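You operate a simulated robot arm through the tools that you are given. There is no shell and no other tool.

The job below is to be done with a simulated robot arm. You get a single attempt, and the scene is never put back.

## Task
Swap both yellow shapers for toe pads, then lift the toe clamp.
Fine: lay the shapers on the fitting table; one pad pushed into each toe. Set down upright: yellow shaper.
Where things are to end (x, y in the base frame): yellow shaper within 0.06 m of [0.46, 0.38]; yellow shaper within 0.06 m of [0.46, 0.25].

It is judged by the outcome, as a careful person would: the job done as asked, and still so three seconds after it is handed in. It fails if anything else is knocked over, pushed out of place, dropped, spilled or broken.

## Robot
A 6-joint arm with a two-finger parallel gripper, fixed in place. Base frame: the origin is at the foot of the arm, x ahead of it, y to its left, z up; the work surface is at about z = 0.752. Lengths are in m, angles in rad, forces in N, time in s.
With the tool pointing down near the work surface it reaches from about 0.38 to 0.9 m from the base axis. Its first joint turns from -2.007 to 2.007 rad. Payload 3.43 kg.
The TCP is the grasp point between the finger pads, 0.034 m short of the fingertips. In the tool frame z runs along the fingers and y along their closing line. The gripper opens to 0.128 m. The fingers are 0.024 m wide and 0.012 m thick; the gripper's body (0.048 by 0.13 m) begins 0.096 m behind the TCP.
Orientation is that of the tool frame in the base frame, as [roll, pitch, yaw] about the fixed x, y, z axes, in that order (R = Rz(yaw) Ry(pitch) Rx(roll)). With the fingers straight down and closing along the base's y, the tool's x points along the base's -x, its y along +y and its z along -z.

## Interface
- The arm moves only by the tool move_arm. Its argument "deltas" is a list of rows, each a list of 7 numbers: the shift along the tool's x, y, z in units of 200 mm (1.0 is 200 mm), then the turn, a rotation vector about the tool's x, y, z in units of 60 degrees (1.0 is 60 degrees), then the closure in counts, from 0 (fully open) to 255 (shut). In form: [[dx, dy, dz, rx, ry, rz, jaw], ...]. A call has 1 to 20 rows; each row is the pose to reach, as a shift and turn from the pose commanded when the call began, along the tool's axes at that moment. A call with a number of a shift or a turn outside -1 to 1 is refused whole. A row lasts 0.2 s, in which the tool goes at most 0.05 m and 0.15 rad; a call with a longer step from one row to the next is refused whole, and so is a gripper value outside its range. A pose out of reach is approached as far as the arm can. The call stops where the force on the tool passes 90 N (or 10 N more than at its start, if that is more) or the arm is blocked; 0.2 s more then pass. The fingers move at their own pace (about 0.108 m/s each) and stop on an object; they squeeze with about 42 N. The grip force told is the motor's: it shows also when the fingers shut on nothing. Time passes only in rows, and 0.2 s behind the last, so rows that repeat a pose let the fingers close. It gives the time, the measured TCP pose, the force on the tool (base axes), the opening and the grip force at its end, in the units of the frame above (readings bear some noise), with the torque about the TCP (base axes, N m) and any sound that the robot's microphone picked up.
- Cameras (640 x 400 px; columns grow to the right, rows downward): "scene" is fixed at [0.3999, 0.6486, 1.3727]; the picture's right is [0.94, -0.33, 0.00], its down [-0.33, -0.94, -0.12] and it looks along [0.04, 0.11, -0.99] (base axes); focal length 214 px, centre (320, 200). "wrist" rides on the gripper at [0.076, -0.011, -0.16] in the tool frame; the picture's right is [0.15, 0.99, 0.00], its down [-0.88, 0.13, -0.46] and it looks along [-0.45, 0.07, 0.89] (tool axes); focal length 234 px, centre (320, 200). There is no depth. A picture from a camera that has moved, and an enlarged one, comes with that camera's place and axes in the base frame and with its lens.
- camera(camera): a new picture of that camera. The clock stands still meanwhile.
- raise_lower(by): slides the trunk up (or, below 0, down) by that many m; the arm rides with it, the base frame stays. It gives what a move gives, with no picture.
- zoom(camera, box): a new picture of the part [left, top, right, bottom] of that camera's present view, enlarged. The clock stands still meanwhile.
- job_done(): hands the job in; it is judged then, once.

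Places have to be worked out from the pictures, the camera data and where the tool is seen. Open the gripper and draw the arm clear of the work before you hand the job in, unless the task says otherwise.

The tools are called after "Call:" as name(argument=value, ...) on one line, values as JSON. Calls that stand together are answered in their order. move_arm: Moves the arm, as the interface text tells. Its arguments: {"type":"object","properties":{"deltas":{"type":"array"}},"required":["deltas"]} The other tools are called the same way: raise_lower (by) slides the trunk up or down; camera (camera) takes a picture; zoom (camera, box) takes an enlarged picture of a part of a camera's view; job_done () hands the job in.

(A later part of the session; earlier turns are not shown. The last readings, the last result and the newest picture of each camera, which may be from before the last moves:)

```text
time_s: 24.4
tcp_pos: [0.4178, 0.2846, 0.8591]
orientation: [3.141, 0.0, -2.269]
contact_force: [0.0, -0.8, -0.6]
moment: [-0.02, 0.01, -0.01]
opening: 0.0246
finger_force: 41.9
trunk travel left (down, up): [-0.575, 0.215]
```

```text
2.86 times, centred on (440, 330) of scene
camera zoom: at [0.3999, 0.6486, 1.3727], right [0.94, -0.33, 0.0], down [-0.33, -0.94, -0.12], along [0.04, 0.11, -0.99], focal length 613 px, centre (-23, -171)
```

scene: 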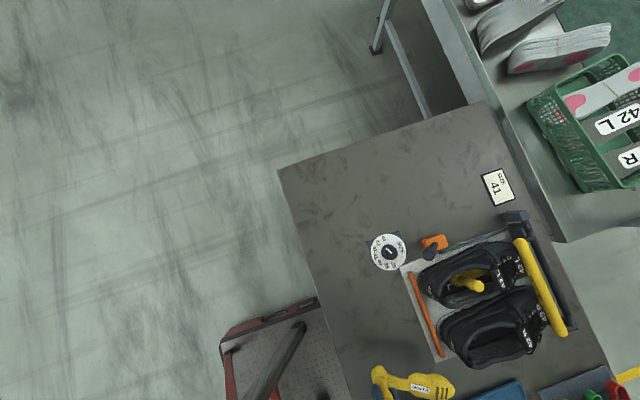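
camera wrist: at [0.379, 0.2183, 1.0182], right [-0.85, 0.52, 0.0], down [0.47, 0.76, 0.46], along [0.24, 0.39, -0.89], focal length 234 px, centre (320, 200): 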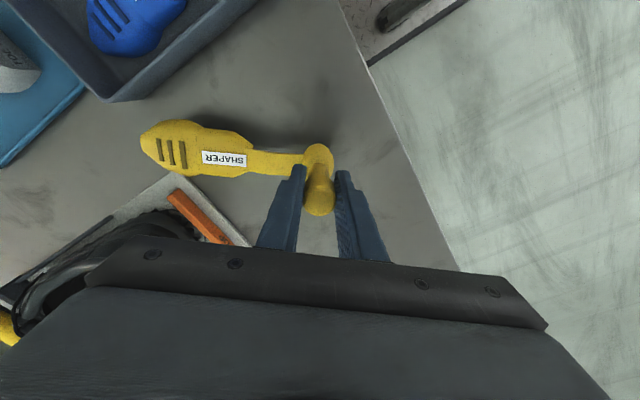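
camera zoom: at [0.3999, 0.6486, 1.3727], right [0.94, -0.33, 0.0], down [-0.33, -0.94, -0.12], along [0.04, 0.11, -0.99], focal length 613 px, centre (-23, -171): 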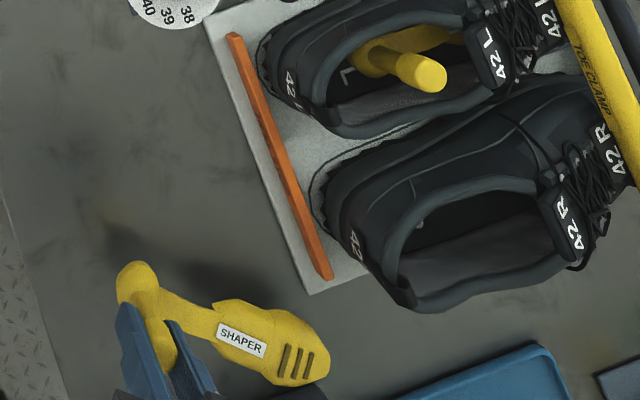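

Clear of platform and tray. I lower gently in 4–5 mm steps until the table is felt.

Call:
move_arm(deltas=[[0, 0, 0.025, 0, 0, 0, 255], [0, 0, 0.05, 0, 0, 0, 255], [0, 0, 0.06, 0, 0, 0, 255]])

```text
time_s: 25.2
tcp_pos: [0.4174, 0.2856, 0.8475]
orientation: [3.141, -0.001, -2.267]
contact_force: [-0.8, -0.3, -0.8]
moment: [0.04, 0.0, 0.03]
opening: 0.0244
finger_force: 41.7
trunk travel left (down, up): [-0.575, 0.215]
```

No contact yet at 0.8475; I lower 6 mm more.

Call:
move_arm(deltas=[[0, 0, 0.015, 0, 0, 0, 255], [0, 0, 0.03, 0, 0, 0, 255]])

```text
time_s: 25.8
tcp_pos: [0.4176, 0.2846, 0.8421]
orientation: [-3.142, 0.0, -2.269]
contact_force: [-0.6, 0.5, -0.9]
moment: [0.01, 0.04, 0.0]
opening: 0.0245
finger_force: 42.1
trunk travel left (down, up): [-0.575, 0.215]
```

Still free; another few millimetres down.

Call:
move_arm(deltas=[[0, 0, 0.015, 0, 0, 0, 255], [0, 0, 0.03, 0, 0, 0, 255]])

Call:
zoom(camera="wrist", box=[120, 80, 380, 240])

```text
time_s: 26.4
tcp_pos: [0.4167, 0.2859, 0.8353]
orientation: [-3.141, 0.001, -2.268]
contact_force: [-0.1, 0.4, -1.2]
moment: [-0.02, 0.01, 0.02]
opening: 0.0245
finger_force: 42.0
trunk travel left (down, up): [-0.575, 0.215]
```

```text
2.46 times, centred on (250, 160) of wrist
camera zoom: at [0.3791, 0.2194, 0.9941], right [-0.85, 0.52, 0.0], down [0.47, 0.76, 0.46], along [0.24, 0.39, -0.89], focal length 576 px, centre (492, 298)
```

zoom: 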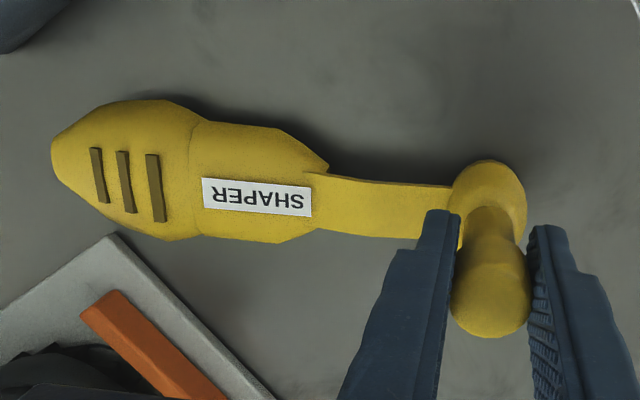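

Shadows are close but no contact yet at 0.8353. I lower in 3 mm steps with a short wait.

Call:
move_arm(deltas=[[0, 0, 0.01, 0, 0, 0, 255], [0, 0, 0.02, 0, 0, 0, 255], [0, 0, 0.03, 0, 0, 0, 255]])

```text
time_s: 27.2
tcp_pos: [0.419, 0.2852, 0.8304]
orientation: [3.141, -0.001, -2.27]
contact_force: [0.9, -0.1, -0.2]
moment: [0.0, 0.02, -0.02]
opening: 0.0247
finger_force: 41.9
trunk travel left (down, up): [-0.575, 0.215]
```

Continuing down 3 mm at a time.

Call:
move_arm(deltas=[[0, 0, 0.008, 0, 0, 0, 255], [0, 0, 0.015, 0, 0, 0, 255]])

Call:
move_arm(deltas=[[0, 0, 0.008, 0, 0, 0, 255], [0, 0, 0.015, 0, 0, 0, 255]])

```text
time_s: 27.8
tcp_pos: [0.4178, 0.2841, 0.8275]
orientation: [3.141, 0.003, -2.267]
contact_force: [-1.3, -8.3, 26.0]
moment: [-0.38, 0.35, 0.08]
opening: 0.0244
finger_force: 41.6
trunk travel left (down, up): [-0.575, 0.215]
```

```text
time_s: 28.4
tcp_pos: [0.4187, 0.2865, 0.8249]
orientation: [-3.14, 0.007, -2.268]
contact_force: [3.6, -3.3, 34.9]
moment: [0.21, -0.18, -0.04]
opening: 0.0242
finger_force: 42.0
trunk travel left (down, up): [-0.575, 0.215]
```

Table reached (35 N). I ease up 2 mm to unload, then open the jaws to 0.05 m.

Call:
move_arm(deltas=[[0, 0, -0.01, 0, 0, 0, 255], [0, 0, -0.01, 0, 0, 0, 190], [0, 0, -0.01, 0, 0, 0, 160], [0, 0, -0.01, 0, 0, 0, 160]])

Call:
zoom(camera="wrist", box=[120, 80, 380, 240])

```text
time_s: 29.4
tcp_pos: [0.4173, 0.2851, 0.8242]
orientation: [-3.141, -0.001, -2.269]
contact_force: [-0.3, 0.3, 0.1]
moment: [0.0, 0.01, 0.02]
opening: 0.0478
finger_force: 0.0
trunk travel left (down, up): [-0.575, 0.215]
```

```text
2.46 times, centred on (250, 160) of wrist
camera zoom: at [0.3793, 0.22, 0.9838], right [-0.85, 0.52, 0.0], down [0.47, 0.76, 0.46], along [0.24, 0.39, -0.89], focal length 576 px, centre (492, 298)
```

zoom: 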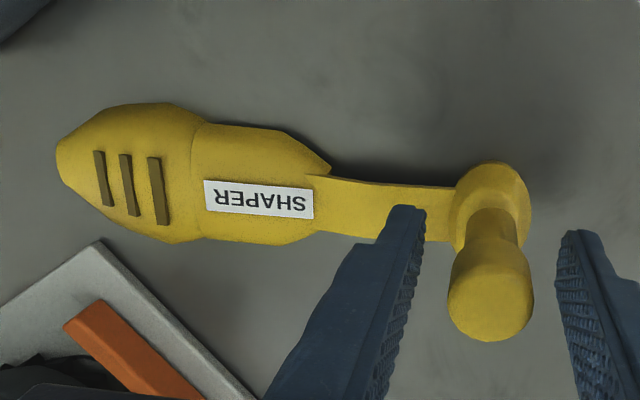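

Shaper R stands upright. I raise straight up and look at it from above.

Call:
move_arm(deltas=[[0, 0, -0.1, 0, 0, 0, 160], [0, 0, -0.3, 0, 0, 0, 160], [0, 0, -0.5, 0, 0, 0, 160], [0, 0, -0.7, 0, 0, 0, 160], [0, 0, -0.9, 0, 0, 0, 160], [0, 0, -1, 0, 0, 0, 160]])

Call:
camera(camera="scene")

```text
time_s: 30.8
tcp_pos: [0.4145, 0.284, 1.0276]
orientation: [-3.141, 0.001, -2.269]
contact_force: [0.3, -0.9, -0.5]
moment: [-0.01, 0.01, -0.01]
opening: 0.0477
finger_force: 0.1
trunk travel left (down, up): [-0.575, 0.215]
```

```text
taken
```

scene: 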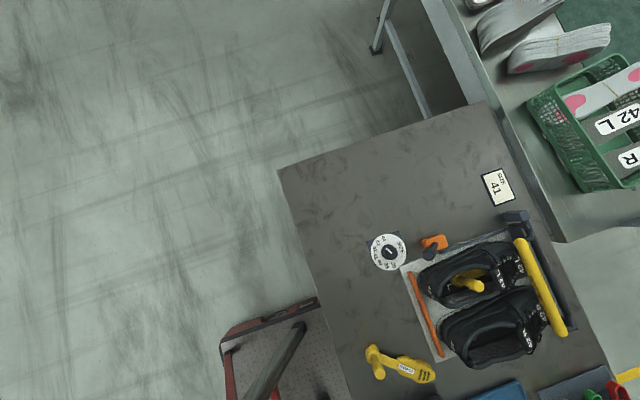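

Shaper R is placed correctly. Now I travel high toward knob L and turn the tool to match shoe L's slight toe-in (yaw ≈ −99°).

Call:
move_arm(deltas=[[-0.15, -0.075, 0, 0, 0, -0.09, 183], [-0.3, -0.15, 0, 0, 0, -0.18, 183], [-0.45, -0.226, 0, 0, 0, -0.27, 183], [-0.6, -0.3, 0, 0, 0, -0.36, 183], [-0.75, -0.376, 0, 0, 0, -0.45, 183], [-0.9, -0.451, 0, 0, 0, -0.517, 183]])

```text
time_s: 32.2
tcp_pos: [0.6037, 0.3662, 1.0275]
orientation: [3.141, 0.001, -1.726]
contact_force: [-0.5, -0.7, 0.0]
moment: [0.06, -0.07, 0.03]
opening: 0.0361
finger_force: 0.1
trunk travel left (down, up): [-0.575, 0.215]
```

At (0.604, 0.366), yaw −98.9°. I move over knob L (0.692, 0.404) and down to z≈0.95 for an alignment look.

Call:
move_arm(deltas=[[-0.1, -0.15, 0, 0, 0, 0, 183], [-0.2, -0.3, 0, 0, 0, 0, 183], [-0.256, -0.405, 0.1, 0, 0, 0, 183], [-0.256, -0.405, 0.25, 0, 0, 0, 183], [-0.256, -0.405, 0.38, 0, 0, 0, 183]])

Call:
zoom(camera="wrist", box=[220, 80, 420, 240])

Call:
zoom(camera="scene", box=[400, 200, 600, 380])

```text
time_s: 33.4
tcp_pos: [0.6925, 0.4042, 0.9514]
orientation: [-3.141, 0.0, -1.728]
contact_force: [-0.8, -0.9, 0.6]
moment: [-0.01, -0.01, 0.0]
opening: 0.0362
finger_force: 0.0
trunk travel left (down, up): [-0.575, 0.215]
```

```text
2.50 times, centred on (320, 160) of wrist
camera zoom: at [0.6925, 0.3271, 1.109], right [-1.0, 0.01, 0.0], down [0.01, 0.89, 0.46], along [0.01, 0.46, -0.89], focal length 585 px, centre (320, 300)
```

zoom: 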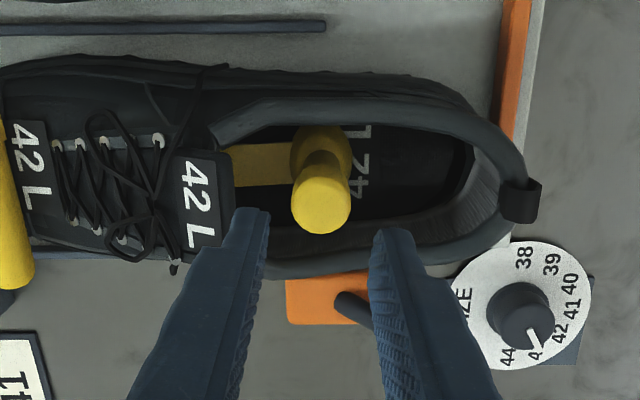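

```text
2.22 times, centred on (500, 290) of scene
camera zoom: at [0.3999, 0.6486, 1.3727], right [0.94, -0.33, 0.0], down [-0.33, -0.94, -0.12], along [0.04, 0.11, -0.99], focal length 477 px, centre (-80, 0)
```

zoom: 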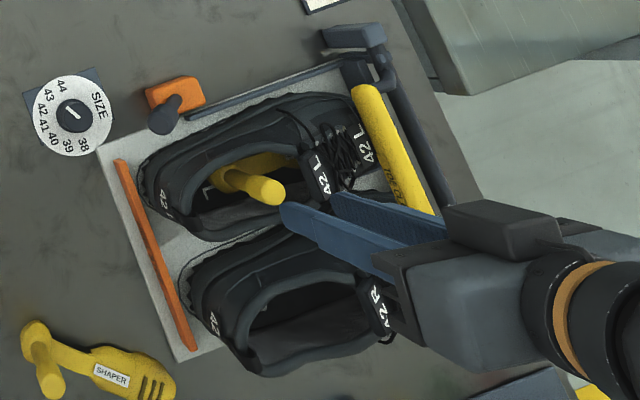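

Alignment matches the R case (knob at ≈(0.693, 0.405)). I descend to z≈0.865 in steps.

Call:
move_arm(deltas=[[-0.006, -0.003, 0.15, 0, 0, 0, 183], [-0.006, -0.003, 0.28, 0, 0, 0, 183], [-0.006, -0.003, 0.36, 0, 0, 0, 183], [-0.006, -0.003, 0.4, 0, 0, 0, 183]])

```text
time_s: 34.4
tcp_pos: [0.692, 0.4047, 0.871]
orientation: [-3.141, 0.0, -1.73]
contact_force: [-0.1, 0.1, -0.2]
moment: [0.01, 0.0, 0.0]
opening: 0.0362
finger_force: 0.0
trunk travel left (down, up): [-0.575, 0.215]
```

No contact. I go 6 mm lower and close.

Call:
move_arm(deltas=[[0, 0, 0.03, 0, 0, 0, 183], [0, 0, 0.03, 0, 0, 0, 255], [0, 0, 0.03, 0, 0, 0, 255], [0, 0, 0.03, 0, 0, 0, 255]])

Call:
zoom(camera="wrist", box=[220, 60, 420, 220])

```text
time_s: 35.4
tcp_pos: [0.691, 0.4049, 0.8654]
orientation: [-3.141, -0.001, -1.728]
contact_force: [-1.8, 0.1, 0.6]
moment: [0.04, 0.14, -0.02]
opening: 0.0237
finger_force: 42.5
trunk travel left (down, up): [-0.575, 0.215]
```

```text
2.50 times, centred on (320, 140) of wrist
camera zoom: at [0.6923, 0.3281, 1.0234], right [-1.0, 0.01, 0.0], down [0.01, 0.89, 0.46], along [0.0, 0.46, -0.89], focal length 585 px, centre (320, 350)
```

zoom: 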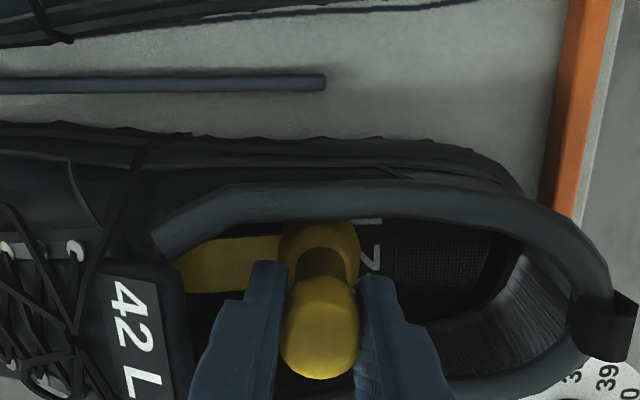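

Gripped. I draw it 4 cm straight back along the shoe axis (tool +y).

Call:
move_arm(deltas=[[0, 0.04, 0, 0, 0, 0, 255], [0, 0.08, 0, 0, 0, 0, 255], [0, 0.12, 0, 0, 0, 0, 255], [0, 0.16, 0, 0, 0, 0, 255], [0, 0.2, 0, 0, 0, 0, 255]])

Call:
zoom(camera="wrist", box=[180, 40, 420, 220])

```text
time_s: 36.6
tcp_pos: [0.6521, 0.4102, 0.864]
orientation: [-3.141, 0.001, -1.727]
contact_force: [1.1, -0.3, 5.3]
moment: [0.07, -0.05, 0.0]
opening: 0.0239
finger_force: 42.1
trunk travel left (down, up): [-0.575, 0.215]
```

```text
2.22 times, centred on (300, 130) of wrist
camera zoom: at [0.6524, 0.3335, 1.023], right [-1.0, 0.01, 0.0], down [0.01, 0.89, 0.46], along [0.01, 0.46, -0.89], focal length 520 px, centre (364, 356)
```

zoom: 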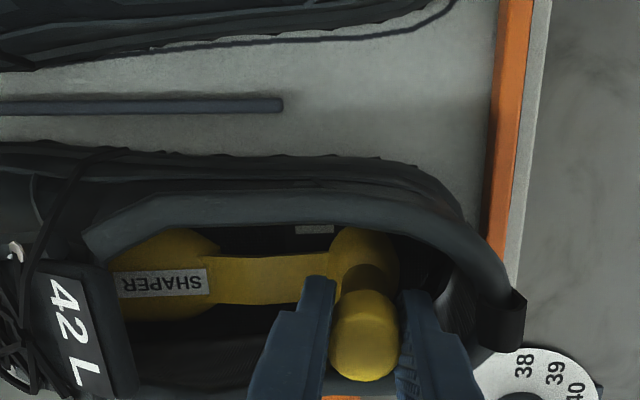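

Slides well (small 5 N upward). Now tip the heel end up about the toe, first 0.15 rad with a slight lift.

Call:
move_arm(deltas=[[0, -0.032, -0.06, -0.07, 0, 0, 255], [0, -0.062, -0.12, -0.14, 0, 0, 255]])

```text
time_s: 37.2
tcp_pos: [0.6641, 0.409, 0.8874]
orientation: [2.992, -0.001, -1.728]
contact_force: [1.0, 0.5, 0.2]
moment: [-0.01, 0.0, 0.04]
opening: 0.0237
finger_force: 41.9
trunk travel left (down, up): [-0.575, 0.215]
```

Free. I tip to 0.3 rad with 8 mm of pull back.

Call:
move_arm(deltas=[[0, -0.012, -0.06, -0.072, 0, 0, 255], [0, -0.023, -0.12, -0.144, 0, 0, 255]])

Call:
zoom(camera="scene", box=[400, 200, 600, 380])

Call:
zoom(camera="wrist", box=[180, 40, 420, 220])

```text
time_s: 37.8
tcp_pos: [0.6724, 0.408, 0.9113]
orientation: [2.843, 0.0, -1.728]
contact_force: [0.1, 0.3, -0.9]
moment: [-0.01, -0.02, 0.01]
opening: 0.0237
finger_force: 42.0
trunk travel left (down, up): [-0.575, 0.215]
```

```text
2.22 times, centred on (500, 290) of scene
camera zoom: at [0.3999, 0.6486, 1.3727], right [0.94, -0.33, 0.0], down [-0.33, -0.94, -0.12], along [0.04, 0.11, -0.99], focal length 477 px, centre (-80, 0)
```

zoom: 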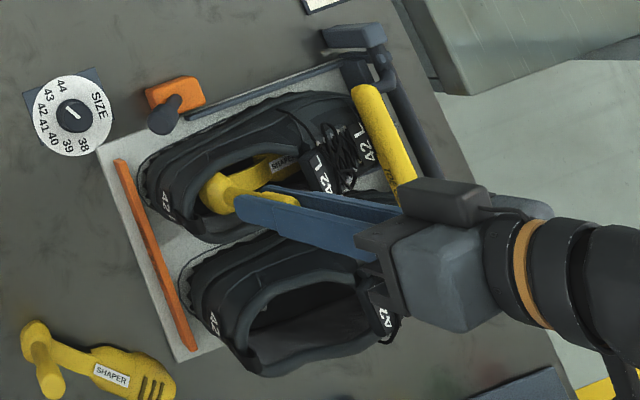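

```text
2.22 times, centred on (300, 130) of wrist
camera zoom: at [0.7193, 0.3235, 1.0594], right [-0.96, 0.0, 0.29], down [0.15, 0.87, 0.47], along [-0.25, 0.5, -0.83], focal length 520 px, centre (364, 356)
```

zoom: 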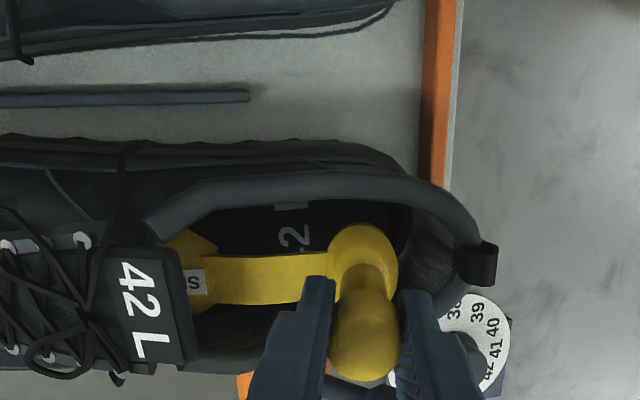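

No contact and the shoe has not moved. I pull back about 3 cm with a gentle rise so the disc just clears the heel collar.

Call:
move_arm(deltas=[[0, 0.03, 0.009, 0, 0, 0, 255], [0, 0.057, 0.018, 0, 0, 0, 255], [0, 0.1, 0, -0.014, 0, 0, 255], [0, 0.151, -0.022, -0.029, 0, 0, 255]])

Call:
zoom(camera="scene", box=[400, 200, 600, 380])

Call:
zoom(camera="wrist", box=[180, 40, 420, 220])

```text
time_s: 38.8
tcp_pos: [0.647, 0.4115, 0.9247]
orientation: [2.813, 0.0, -1.727]
contact_force: [1.7, -0.4, 0.3]
moment: [-0.01, -0.04, 0.06]
opening: 0.0238
finger_force: 42.4
trunk travel left (down, up): [-0.575, 0.215]
```

```text
2.22 times, centred on (500, 290) of scene
camera zoom: at [0.3999, 0.6486, 1.3727], right [0.94, -0.33, 0.0], down [-0.33, -0.94, -0.12], along [0.04, 0.11, -0.99], focal length 477 px, centre (-80, 0)
```

zoom: 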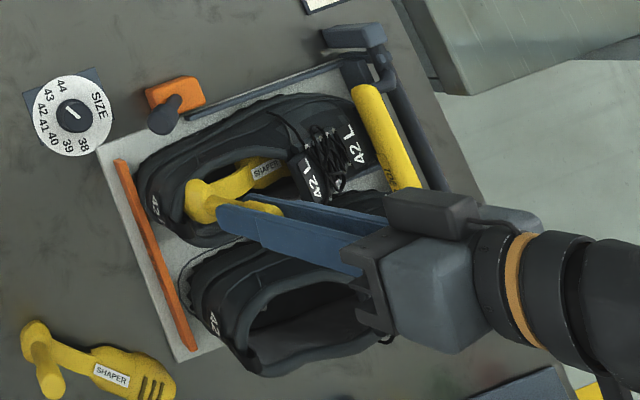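

```text
2.22 times, centred on (300, 130) of wrist
camera zoom: at [0.6975, 0.3274, 1.0714], right [-0.95, 0.0, 0.32], down [0.16, 0.87, 0.47], along [-0.28, 0.5, -0.82], focal length 520 px, centre (364, 356)
```

zoom: 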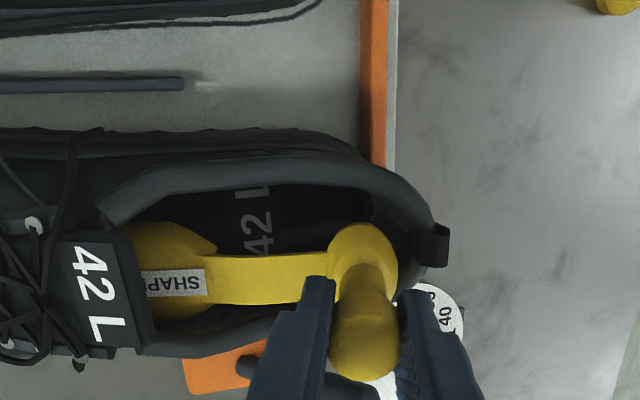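

Shoe L crept back slightly with it (forces stay under 2 N). I tip more to 0.45 rad about the toe, to free the block from the tongue rather than dragging.

Call:
move_arm(deltas=[[0, -0.025, -0.045, -0.057, 0, 0, 255], [0, -0.045, -0.09, -0.115, 0, 0, 255]])

Call:
zoom(camera="scene", box=[400, 200, 600, 380])

Call:
zoom(camera="wrist", box=[180, 40, 420, 220])

```text
time_s: 39.4
tcp_pos: [0.6603, 0.4087, 0.9386]
orientation: [2.693, 0.0, -1.729]
contact_force: [0.1, -0.7, -3.1]
moment: [-0.1, 0.25, -0.03]
opening: 0.0237
finger_force: 42.1
trunk travel left (down, up): [-0.575, 0.215]
```

```text
2.22 times, centred on (500, 290) of scene
camera zoom: at [0.3999, 0.6486, 1.3727], right [0.94, -0.33, 0.0], down [-0.33, -0.94, -0.12], along [0.04, 0.11, -0.99], focal length 477 px, centre (-80, 0)
```

zoom: 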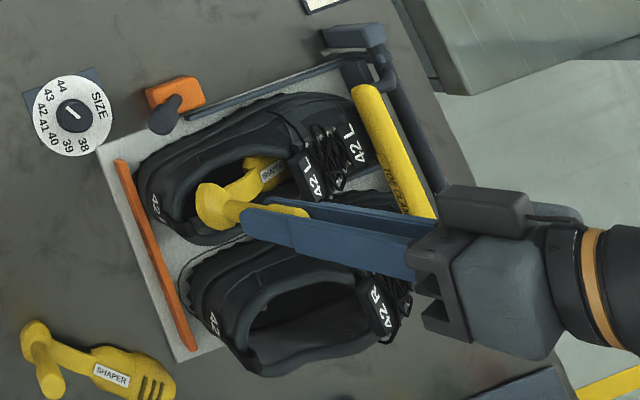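

```text
2.22 times, centred on (300, 130) of wrist
camera zoom: at [0.7279, 0.3217, 1.0766], right [-0.9, -0.01, 0.43], down [0.22, 0.86, 0.47], along [-0.37, 0.51, -0.77], focal length 520 px, centre (364, 356)
```

zoom: 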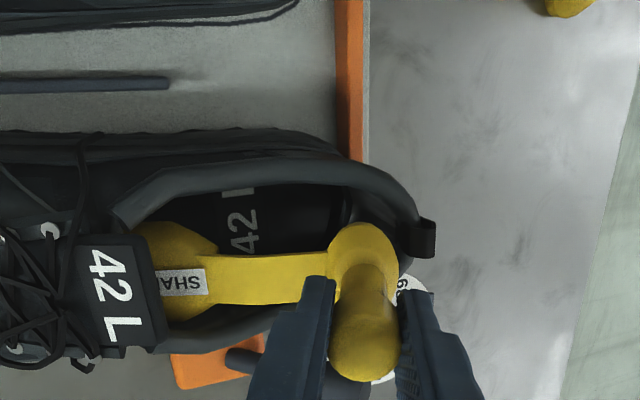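

Very little force now, disc is well above the collar. I pull horizontally back 3.5 cm to let the block slip out under the tongue without wedging.

Call:
move_arm(deltas=[[0, 0.045, 0.022, 0, 0, 0, 255], [0, 0.09, 0.043, 0, 0, 0, 255], [0, 0.1575, 0.076, 0, 0, 0, 255]])

Call:
zoom(camera="scene", box=[400, 200, 600, 380])

Call:
zoom(camera="wrist", box=[180, 40, 420, 220])

```text
time_s: 40.2
tcp_pos: [0.6259, 0.4138, 0.9401]
orientation: [2.699, 0.001, -1.731]
contact_force: [21.2, -6.0, 8.5]
moment: [-0.54, -1.71, -0.09]
opening: 0.0241
finger_force: 41.8
trunk travel left (down, up): [-0.575, 0.215]
```

```text
2.22 times, centred on (500, 290) of scene
camera zoom: at [0.3999, 0.6486, 1.3727], right [0.94, -0.33, 0.0], down [-0.33, -0.94, -0.12], along [0.04, 0.11, -0.99], focal length 477 px, centre (-80, 0)
```

zoom: 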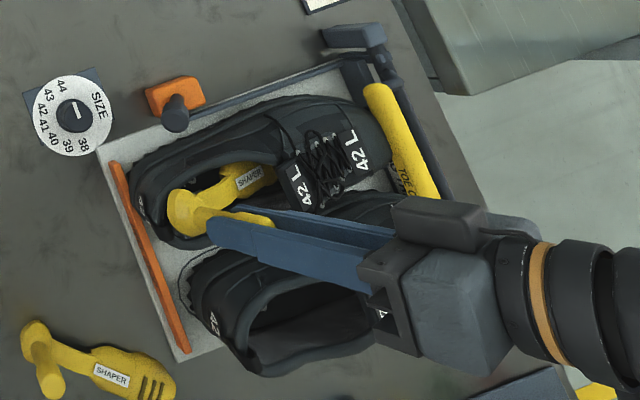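

```text
2.22 times, centred on (300, 130) of wrist
camera zoom: at [0.6947, 0.3256, 1.0784], right [-0.91, 0.0, 0.42], down [0.22, 0.86, 0.47], along [-0.36, 0.52, -0.77], focal length 520 px, centre (364, 356)
```

zoom: 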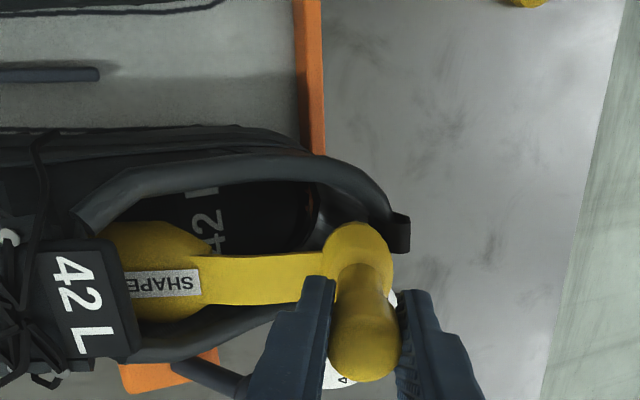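

The shoe was dragged back against the heel stop (21 N) and the stop moved. I relax by going 1 cm forward and 8 mm up, then reassess.

Call:
move_arm(deltas=[[0, -0.02, -0.03, 0, 0, 0, 255], [0, -0.0275, -0.058, 0, 0, 0, 255]])

Call:
zoom(camera="scene", box=[400, 200, 600, 380])

Call:
zoom(camera="wrist", box=[180, 40, 420, 220])

```text
time_s: 40.8
tcp_pos: [0.6343, 0.4142, 0.9467]
orientation: [2.692, 0.0, -1.727]
contact_force: [1.9, 1.1, 2.5]
moment: [0.08, 0.22, -0.02]
opening: 0.0239
finger_force: 42.6
trunk travel left (down, up): [-0.575, 0.215]
```

```text
2.22 times, centred on (500, 290) of scene
camera zoom: at [0.3999, 0.6486, 1.3727], right [0.94, -0.33, 0.0], down [-0.33, -0.94, -0.12], along [0.04, 0.11, -0.99], focal length 477 px, centre (-80, 0)
```

zoom: 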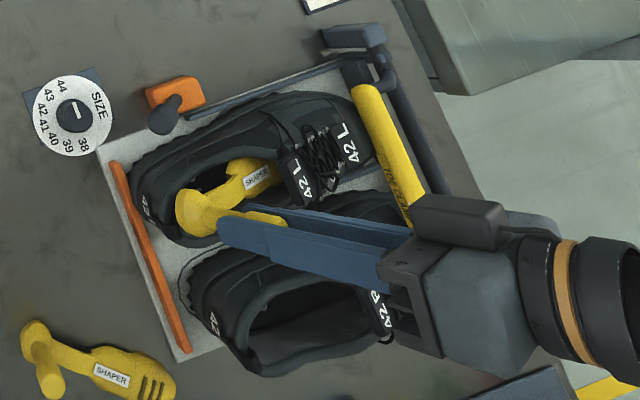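

```text
2.22 times, centred on (300, 130) of wrist
camera zoom: at [0.7026, 0.3264, 1.0839], right [-0.9, -0.01, 0.43], down [0.22, 0.86, 0.47], along [-0.37, 0.51, -0.77], focal length 520 px, centre (364, 356)
```

zoom: 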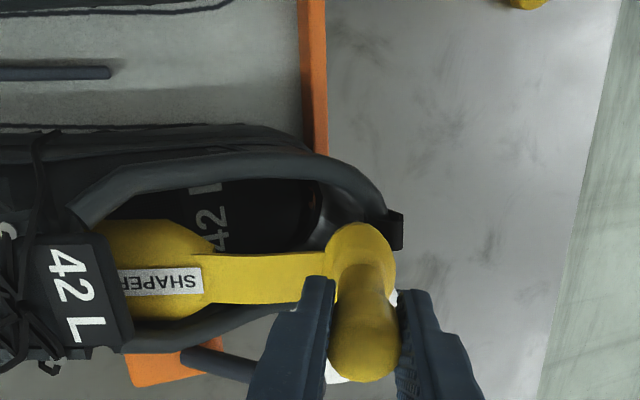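

Relaxed, forces under 3 N; the clamp bar returned too. I now keep the toe tip low on the insole and tilt more while drawing back, so the block passes under the tongue; first a small step.

Call:
move_arm(deltas=[[0, 0.02, 0.025, -0.024, 0, 0, 255], [0, 0.0385, 0.049, -0.0478, 0, 0, 255]])

```text
time_s: 41.4
tcp_pos: [0.6262, 0.4118, 0.9446]
orientation: [2.649, 0.004, -1.73]
contact_force: [22.0, -3.7, 30.2]
moment: [-0.61, -1.44, 0.11]
opening: 0.024
finger_force: 42.4
trunk travel left (down, up): [-0.575, 0.215]
```

Contact with the heel collar from above (30 N up), so it needs to ride higher. I raise 1.2 cm and read again.

Call:
move_arm(deltas=[[0, 0.015, -0.026, 0, 0, 0, 255], [0, 0.029, -0.053, 0, 0, 0, 255]])

Call:
zoom(camera="scene", box=[420, 230, 540, 330])

Call:
zoom(camera="wrist", box=[180, 40, 420, 220])

```text
time_s: 42.0
tcp_pos: [0.6213, 0.4155, 0.9511]
orientation: [2.641, -0.001, -1.728]
contact_force: [3.3, -1.8, 0.9]
moment: [-0.28, -0.08, -0.06]
opening: 0.024
finger_force: 41.9
trunk travel left (down, up): [-0.575, 0.215]
```

```text
4.00 times, centred on (480, 280) of scene
camera zoom: at [0.3999, 0.6486, 1.3727], right [0.94, -0.33, 0.0], down [-0.33, -0.94, -0.12], along [0.04, 0.11, -0.99], focal length 858 px, centre (-320, -120)
```

zoom: 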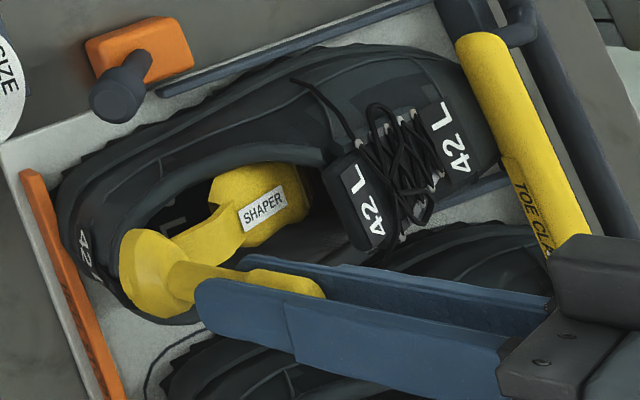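

```text
2.22 times, centred on (300, 130) of wrist
camera zoom: at [0.6965, 0.3277, 1.0854], right [-0.88, -0.01, 0.48], down [0.24, 0.85, 0.46], along [-0.41, 0.52, -0.75], focal length 520 px, centre (364, 356)
```

zoom: 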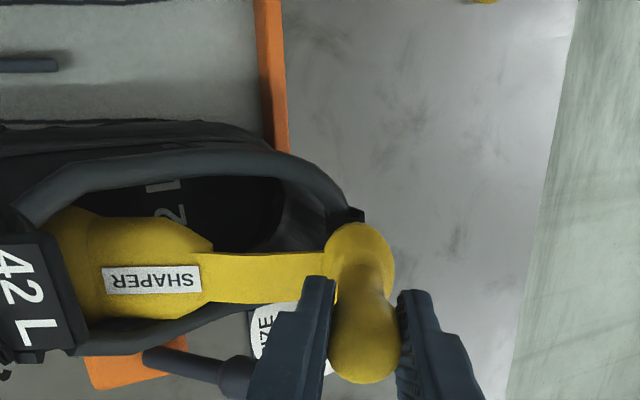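

Good: the block is emerging with only ~3 N. I continue along the axis 3 cm (up and back).

Call:
move_arm(deltas=[[0, 0.05, -0.01, 0, 0, 0, 255], [0, 0.1, -0.02, 0, 0, 0, 255], [0, 0.15, -0.03, 0, 0, 0, 255]])

Call:
zoom(camera="scene", box=[400, 200, 600, 380])

Call:
zoom(camera="wrist", box=[120, 40, 420, 240])

```text
time_s: 42.8
tcp_pos: [0.6015, 0.4191, 0.9734]
orientation: [2.645, 0.001, -1.728]
contact_force: [0.3, -2.8, 0.1]
moment: [-0.3, -0.09, -0.21]
opening: 0.0241
finger_force: 41.7
trunk travel left (down, up): [-0.575, 0.215]
```

```text
2.22 times, centred on (500, 290) of scene
camera zoom: at [0.3999, 0.6486, 1.3727], right [0.94, -0.33, 0.0], down [-0.33, -0.94, -0.12], along [0.04, 0.11, -0.99], focal length 477 px, centre (-80, 0)
```

zoom: 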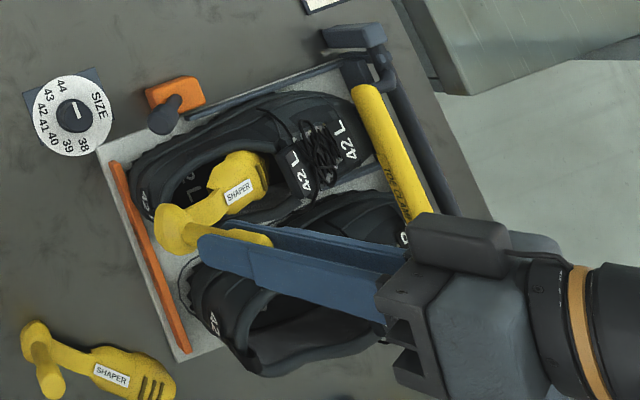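

```text
2.00 times, centred on (270, 140) of wrist
camera zoom: at [0.6753, 0.3314, 1.1076], right [-0.88, -0.01, 0.47], down [0.24, 0.85, 0.46], along [-0.41, 0.52, -0.75], focal length 468 px, centre (420, 320)
```

zoom: 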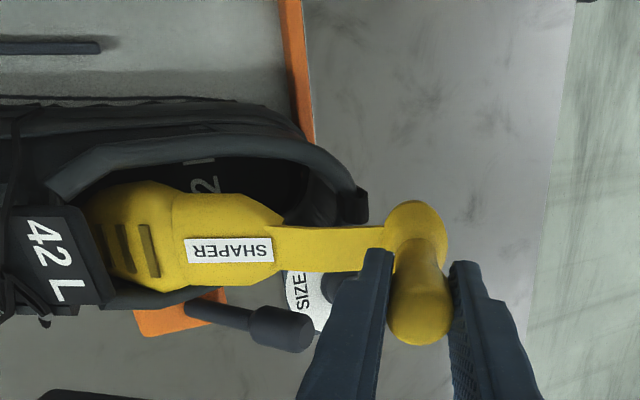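

Nearly out; small sideways touch (−y push), so I shift 3 mm toward −y while pulling a further 2.5 cm.

Call:
move_arm(deltas=[[0.015, 0.04, -0.01, 0, 0, 0, 255], [0.015, 0.08, -0.02, 0, 0, 0, 255], [0.015, 0.125, -0.03, 0, 0, 0, 255]])

Call:
zoom(camera="wrist", box=[120, 40, 420, 240])

```text
time_s: 43.6
tcp_pos: [0.5807, 0.4187, 0.99]
orientation: [2.644, 0.0, -1.726]
contact_force: [-0.7, 0.0, -0.5]
moment: [0.02, 0.03, -0.01]
opening: 0.0241
finger_force: 42.0
trunk travel left (down, up): [-0.575, 0.215]
```

```text
2.00 times, centred on (270, 140) of wrist
camera zoom: at [0.6561, 0.3307, 1.1242], right [-0.88, -0.01, 0.47], down [0.24, 0.85, 0.46], along [-0.41, 0.52, -0.75], focal length 468 px, centre (420, 320)
```

zoom: 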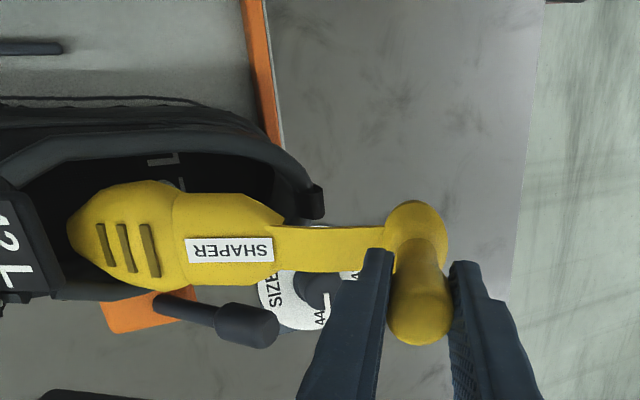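

Free of the tongue. I lift straight up 9 cm.

Call:
move_arm(deltas=[[0, 0.065, -0.093, 0, 0, 0, 255], [0, 0.13, -0.186, 0, 0, 0, 255], [0, 0.195, -0.28, 0, 0, 0, 255], [0, 0.2586, -0.3717, 0, 0, 0, 255]])

Call:
camera(camera="scene")

Call:
zoom(camera="scene", box=[360, 200, 600, 380])

```text
time_s: 44.6
tcp_pos: [0.5699, 0.4189, 1.0801]
orientation: [2.644, 0.0, -1.728]
contact_force: [0.3, 0.1, -0.4]
moment: [0.01, 0.02, -0.02]
opening: 0.024
finger_force: 41.4
trunk travel left (down, up): [-0.575, 0.215]
```

```text
taken
```

scene: 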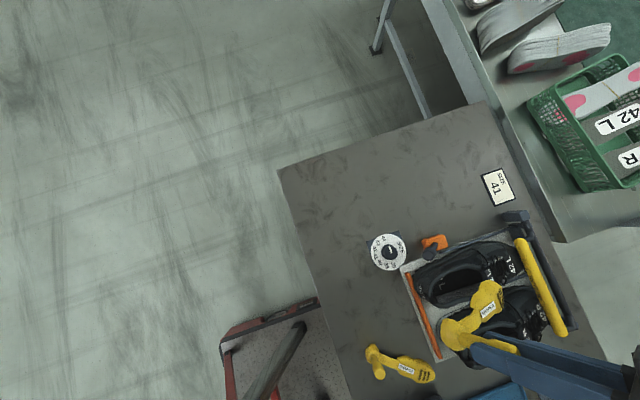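

```text
2.22 times, centred on (480, 290) of scene
camera zoom: at [0.3999, 0.6486, 1.3727], right [0.94, -0.33, 0.0], down [-0.33, -0.94, -0.12], along [0.04, 0.11, -0.99], focal length 477 px, centre (-36, 0)
```

zoom: 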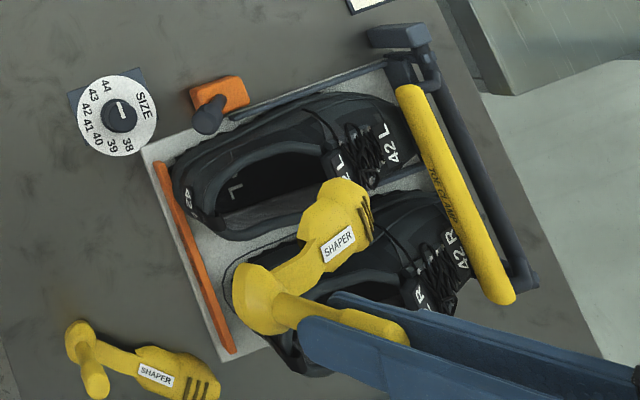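

Shaper L is out. I level it in place.

Call:
move_arm(deltas=[[0, 0, 0, 0.12, 0, 0, 255], [0, 0, 0, 0.24, 0, 0, 255], [0, 0, 0, 0.36, 0, 0, 255], [0, 0, 0, 0.475, 0, 0, 255]])

```text
time_s: 45.6
tcp_pos: [0.5727, 0.4191, 1.0789]
orientation: [3.139, 0.0, -1.728]
contact_force: [0.8, 1.1, -1.2]
moment: [0.01, 0.07, 0.01]
opening: 0.024
finger_force: 41.8
trunk travel left (down, up): [-0.575, 0.215]
```

Level. I carry it to handle position (0.418, 0.415) with yaw −130° parallel to the first, and lower to z≈0.88.

Call:
move_arm(deltas=[[0.03, 0.17, 0, 0, 0, 0.11, 255], [0.06, 0.34, 0, 0, 0, 0.22, 255], [0.09, 0.5, 0, 0, 0, 0.33, 255], [0.12, 0.65, 0.05, 0, 0, 0.44, 255], [0.138, 0.761, 0.2, 0, 0, 0.517, 255], [0.138, 0.761, 0.4, 0, 0, 0.517, 255], [0.138, 0.761, 0.6, 0, 0, 0.517, 255], [0.138, 0.761, 0.8, 0, 0, 0.517, 255], [0.138, 0.761, 0.98, 0, 0, 0.517, 255]])

Call:
camera(camera="wrist")

Call:
camera(camera="scene")

```text
time_s: 47.6
tcp_pos: [0.416, 0.4145, 0.8844]
orientation: [-3.141, -0.001, -2.269]
contact_force: [-1.1, -0.4, 0.4]
moment: [0.05, -0.02, -0.01]
opening: 0.0241
finger_force: 41.8
trunk travel left (down, up): [-0.575, 0.215]
```

```text
taken
camera wrist: at [0.3778, 0.3495, 1.0422], right [-0.85, 0.52, 0.0], down [0.47, 0.76, 0.46], along [0.24, 0.39, -0.89], focal length 234 px, centre (320, 200)
```

wrist: 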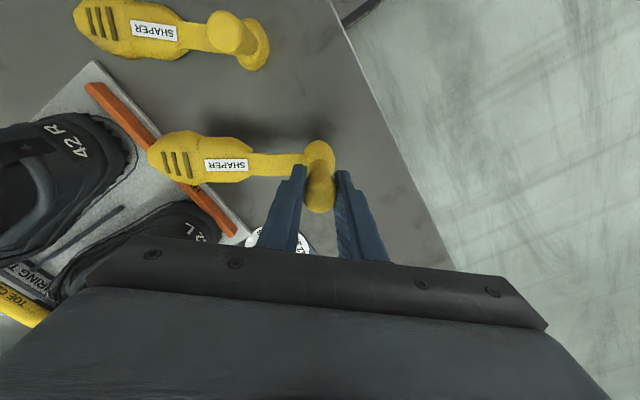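

```text
taken
```

scene: 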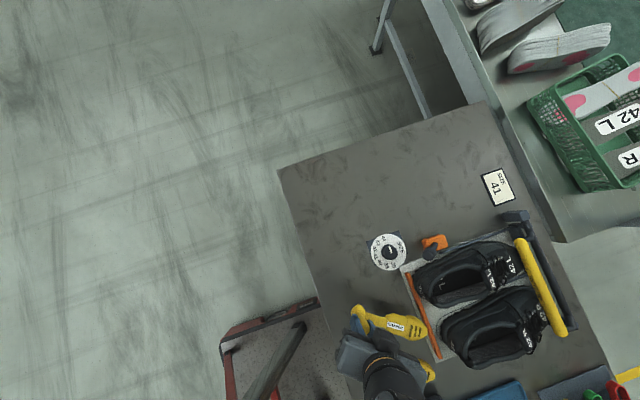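

Tip would be only ~1 cm from the platform edge, so I turn 10° more and shift the handle to (0.425, 0.422), then lower to just above the table (contact expected at z≈0.826).

Call:
move_arm(deltas=[[-0.028, -0.004, 0, 0, 0, 0.083, 255], [-0.056, -0.009, 0, 0, 0, 0.1667, 255], [-0.056, -0.009, 0.1, 0, 0, 0.1667, 255], [-0.056, -0.009, 0.2, 0, 0, 0.1667, 255], [-0.056, -0.009, 0.265, 0, 0, 0.1667, 255]])

Call:
camera(camera="wrist")

```text
time_s: 48.8
tcp_pos: [0.425, 0.4248, 0.8317]
orientation: [-3.141, 0.0, -2.443]
contact_force: [0.3, -0.1, 0.1]
moment: [0.01, -0.03, 0.02]
opening: 0.0236
finger_force: 41.5
trunk travel left (down, up): [-0.575, 0.215]
```

```text
taken
camera wrist: at [0.3757, 0.3668, 0.989], right [-0.75, 0.66, 0.0], down [0.59, 0.67, 0.46], along [0.3, 0.34, -0.89], focal length 234 px, centre (320, 200)
```

wrist: 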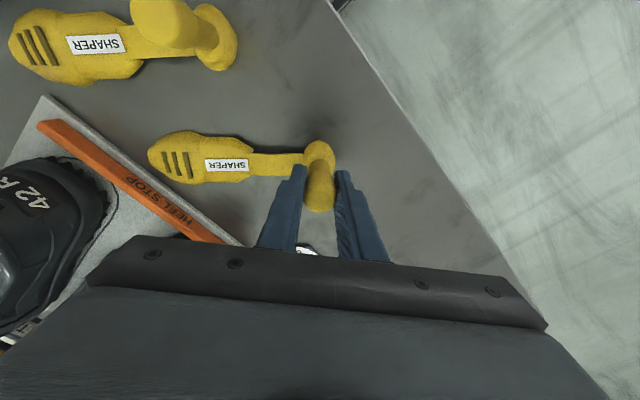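

Clear all round. I lower the last millimetres in 2 mm steps.

Call:
move_arm(deltas=[[0, 0, 0.01, 0, 0, 0, 255], [0, 0, 0.02, 0, 0, 0, 255], [0, 0, 0.025, 0, 0, 0, 255]])

```text
time_s: 49.6
tcp_pos: [0.4246, 0.425, 0.828]
orientation: [3.14, 0.007, -2.445]
contact_force: [-4.0, -8.0, 55.5]
moment: [-0.28, 0.19, -0.03]
opening: 0.0238
finger_force: 42.4
trunk travel left (down, up): [-0.575, 0.215]
```

Table contact at 0.828. I ease up 2.5 mm to unload and open the jaws.

Call:
move_arm(deltas=[[0, 0, -0.013, 0, 0, 0, 255], [0, 0, -0.013, 0, 0, 0, 200], [0, 0, -0.013, 0, 0, 0, 160], [0, 0, -0.013, 0, 0, 0, 160]])

Call:
move_arm(deltas=[[0, 0, -0.1, 0, 0, 0, 160], [0, 0, -0.3, 0, 0, 0, 160], [0, 0, -0.5, 0, 0, 0, 160], [0, 0, -0.7, 0, 0, 0, 160], [0, 0, -0.9, 0, 0, 0, 160], [0, 0, -1, 0, 0, 0, 160]])

Call:
camera(camera="wrist")

Call:
camera(camera="scene")

```text
time_s: 50.6
tcp_pos: [0.4236, 0.4241, 0.8273]
orientation: [-3.141, -0.001, -2.444]
contact_force: [-0.2, -0.2, -0.1]
moment: [-0.01, 0.02, 0.02]
opening: 0.0474
finger_force: 0.0
trunk travel left (down, up): [-0.575, 0.215]
```

```text
time_s: 52.0
tcp_pos: [0.425, 0.4249, 1.028]
orientation: [3.142, -0.003, -2.443]
contact_force: [-0.1, 0.0, 0.6]
moment: [0.0, 0.0, 0.01]
opening: 0.0479
finger_force: 0.0
trunk travel left (down, up): [-0.575, 0.215]
```

```text
taken
camera wrist: at [0.3761, 0.3671, 1.1862], right [-0.75, 0.66, 0.0], down [0.59, 0.67, 0.46], along [0.3, 0.34, -0.89], focal length 234 px, centre (320, 200)
```

wrist: 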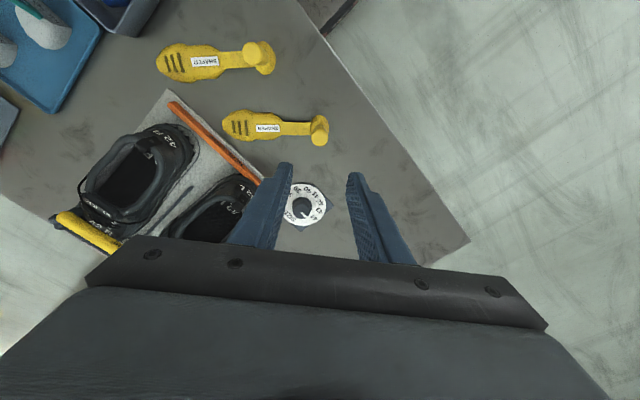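

```text
taken
```

scene: 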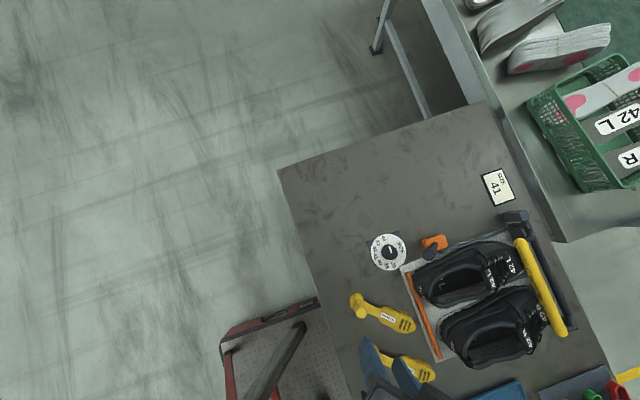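

Both shapers stand on the table at their spots. Next I travel at this height toward the pad tray (−y side), turning the tool back to yaw −90°.

Call:
move_arm(deltas=[[0.05, -0.16, 0, 0, 0, -0.12, 120], [0.1, -0.32, 0, 0, 0, -0.24, 120], [0.15, -0.48, 0, 0, 0, -0.36, 120], [0.2, -0.64, 0, 0, 0, -0.48, 120], [0.25, -0.8, 0, 0, 0, -0.6, 120], [0.3, -0.95, 0, 0, 0, -0.72, 120], [0.3, -1, 0, 0, 0, -0.833, 120]])

```text
time_s: 53.6
tcp_pos: [0.5071, 0.2315, 1.0296]
orientation: [3.141, 0.0, -1.57]
contact_force: [-0.2, 0.9, -0.3]
moment: [-0.02, -0.01, -0.03]
opening: 0.0678
finger_force: 0.1
trunk travel left (down, up): [-0.575, 0.215]
```

Now on to about (0.64, −0.12).

Call:
move_arm(deltas=[[0.18, -0.13, 0, 0, 0, 0, 120], [0.36, -0.26, 0, 0, 0, 0, 120], [0.54, -0.39, 0, 0, 0, 0, 120], [0.72, -0.52, 0, 0, 0, 0, 120], [0.92, -0.65, 0, 0, 0, 0, 120]])

Call:
move_arm(deltas=[[0.22, 0, 0, 0, 0, 0, 120], [0.44, 0, 0, 0, 0, 0, 120], [0.66, 0, 0, 0, 0, 0, 120], [0.85, 0, 0, 0, 0, 0, 120]])

Call:
camera(camera="wrist")

```text
time_s: 54.8
tcp_pos: [0.6368, 0.0479, 1.0274]
orientation: [-3.14, 0.0, -1.571]
contact_force: [0.2, -0.6, 0.1]
moment: [-0.03, -0.03, -0.01]
opening: 0.0679
finger_force: 0.0
trunk travel left (down, up): [-0.575, 0.215]
```

```text
time_s: 55.8
tcp_pos: [0.6353, -0.1213, 1.029]
orientation: [3.14, 0.001, -1.571]
contact_force: [-0.2, 0.2, 0.0]
moment: [-0.06, -0.01, 0.02]
opening: 0.0677
finger_force: 0.0
trunk travel left (down, up): [-0.575, 0.215]
```

```text
taken
camera wrist: at [0.6492, -0.1973, 1.1883], right [-0.99, -0.15, 0.0], down [-0.13, 0.88, 0.46], along [-0.07, 0.45, -0.89], focal length 234 px, centre (320, 200)
```

wrist: 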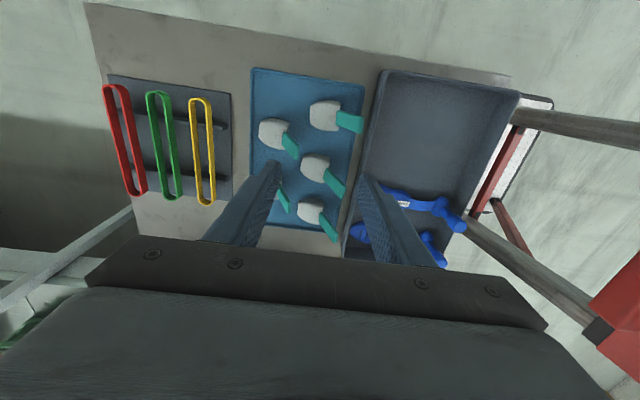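

Call:
zoom(camera="wrist", box=[240, 60, 380, 160])

Call:
zoom(camera="wrist", box=[240, 140, 380, 250])

```text
4.00 times, centred on (310, 110) of wrist
camera zoom: at [0.6492, -0.1973, 1.1883], right [-0.99, -0.15, 0.0], down [-0.13, 0.88, 0.46], along [-0.07, 0.45, -0.89], focal length 937 px, centre (360, 560)
```

zoom: 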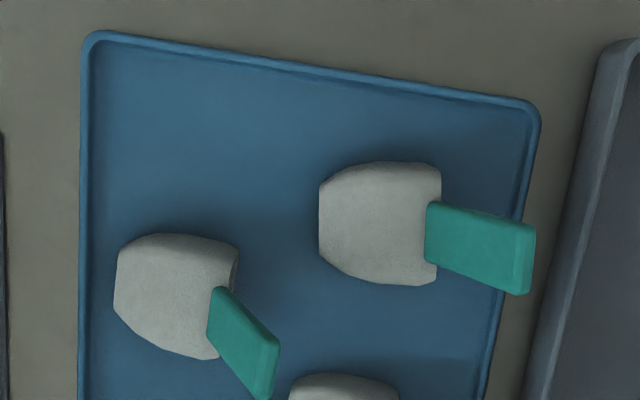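

```text
3.64 times, centred on (310, 195) of wrist
camera zoom: at [0.6492, -0.1973, 1.1883], right [-0.99, -0.15, 0.0], down [-0.13, 0.88, 0.46], along [-0.07, 0.45, -0.89], focal length 852 px, centre (356, 218)
```

zoom: 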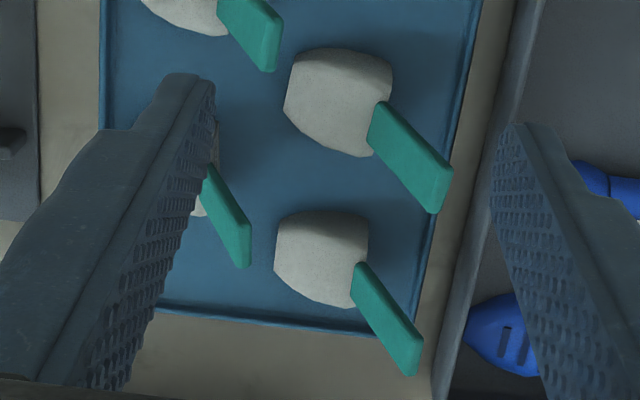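

The pads sit toe toward +x with a teal tab rising off their back (−x) side. I tilt the camera to look at them from the side, to learn the tab's slope and height.

Call:
move_arm(deltas=[[0.12, -0.1, 0, 0, -0.14, 0, 120], [0.24, -0.15, 0.05, 0, -0.28, 0, 120], [0.36, -0.15, 0.1, 0, -0.42, 0, 120], [0.48, -0.15, 0.15, 0, -0.56, 0, 120], [0.6, -0.15, 0.2, 0, -0.7, 0, 120]])

Call:
camera(camera="wrist")

Call:
zoom(camera="wrist", box=[200, 20, 440, 180])

```text
time_s: 57.0
tcp_pos: [0.6651, -0.2433, 0.9889]
orientation: [-3.14, 0.734, -1.571]
contact_force: [0.1, 0.3, 0.4]
moment: [-0.06, 0.0, -0.04]
opening: 0.0676
finger_force: 0.0
trunk travel left (down, up): [-0.575, 0.215]
```

```text
taken
camera wrist: at [0.6782, -0.4057, 1.0557], right [-0.99, -0.11, -0.1], down [-0.13, 0.35, 0.93], along [-0.07, 0.93, -0.36], focal length 234 px, centre (320, 200)
```

wrist: 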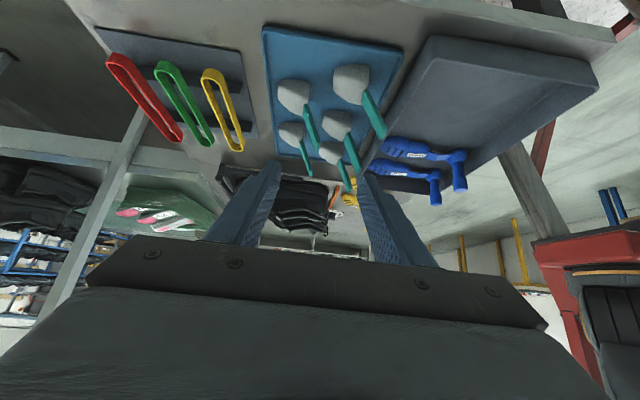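

```text
2.50 times, centred on (320, 100) of wrist
camera zoom: at [0.6782, -0.4057, 1.0557], right [-0.99, -0.11, -0.1], down [-0.13, 0.35, 0.93], along [-0.07, 0.93, -0.36], focal length 585 px, centre (320, 450)
```

zoom: 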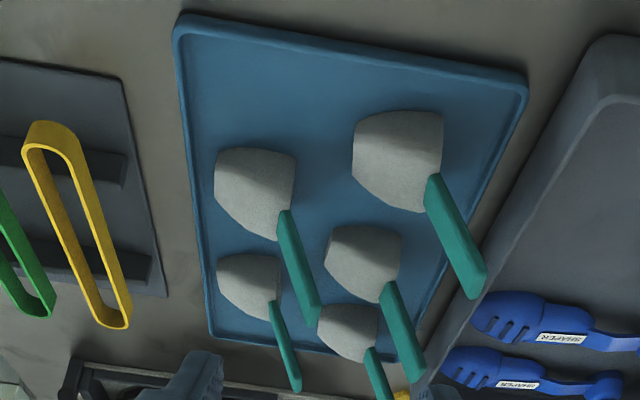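

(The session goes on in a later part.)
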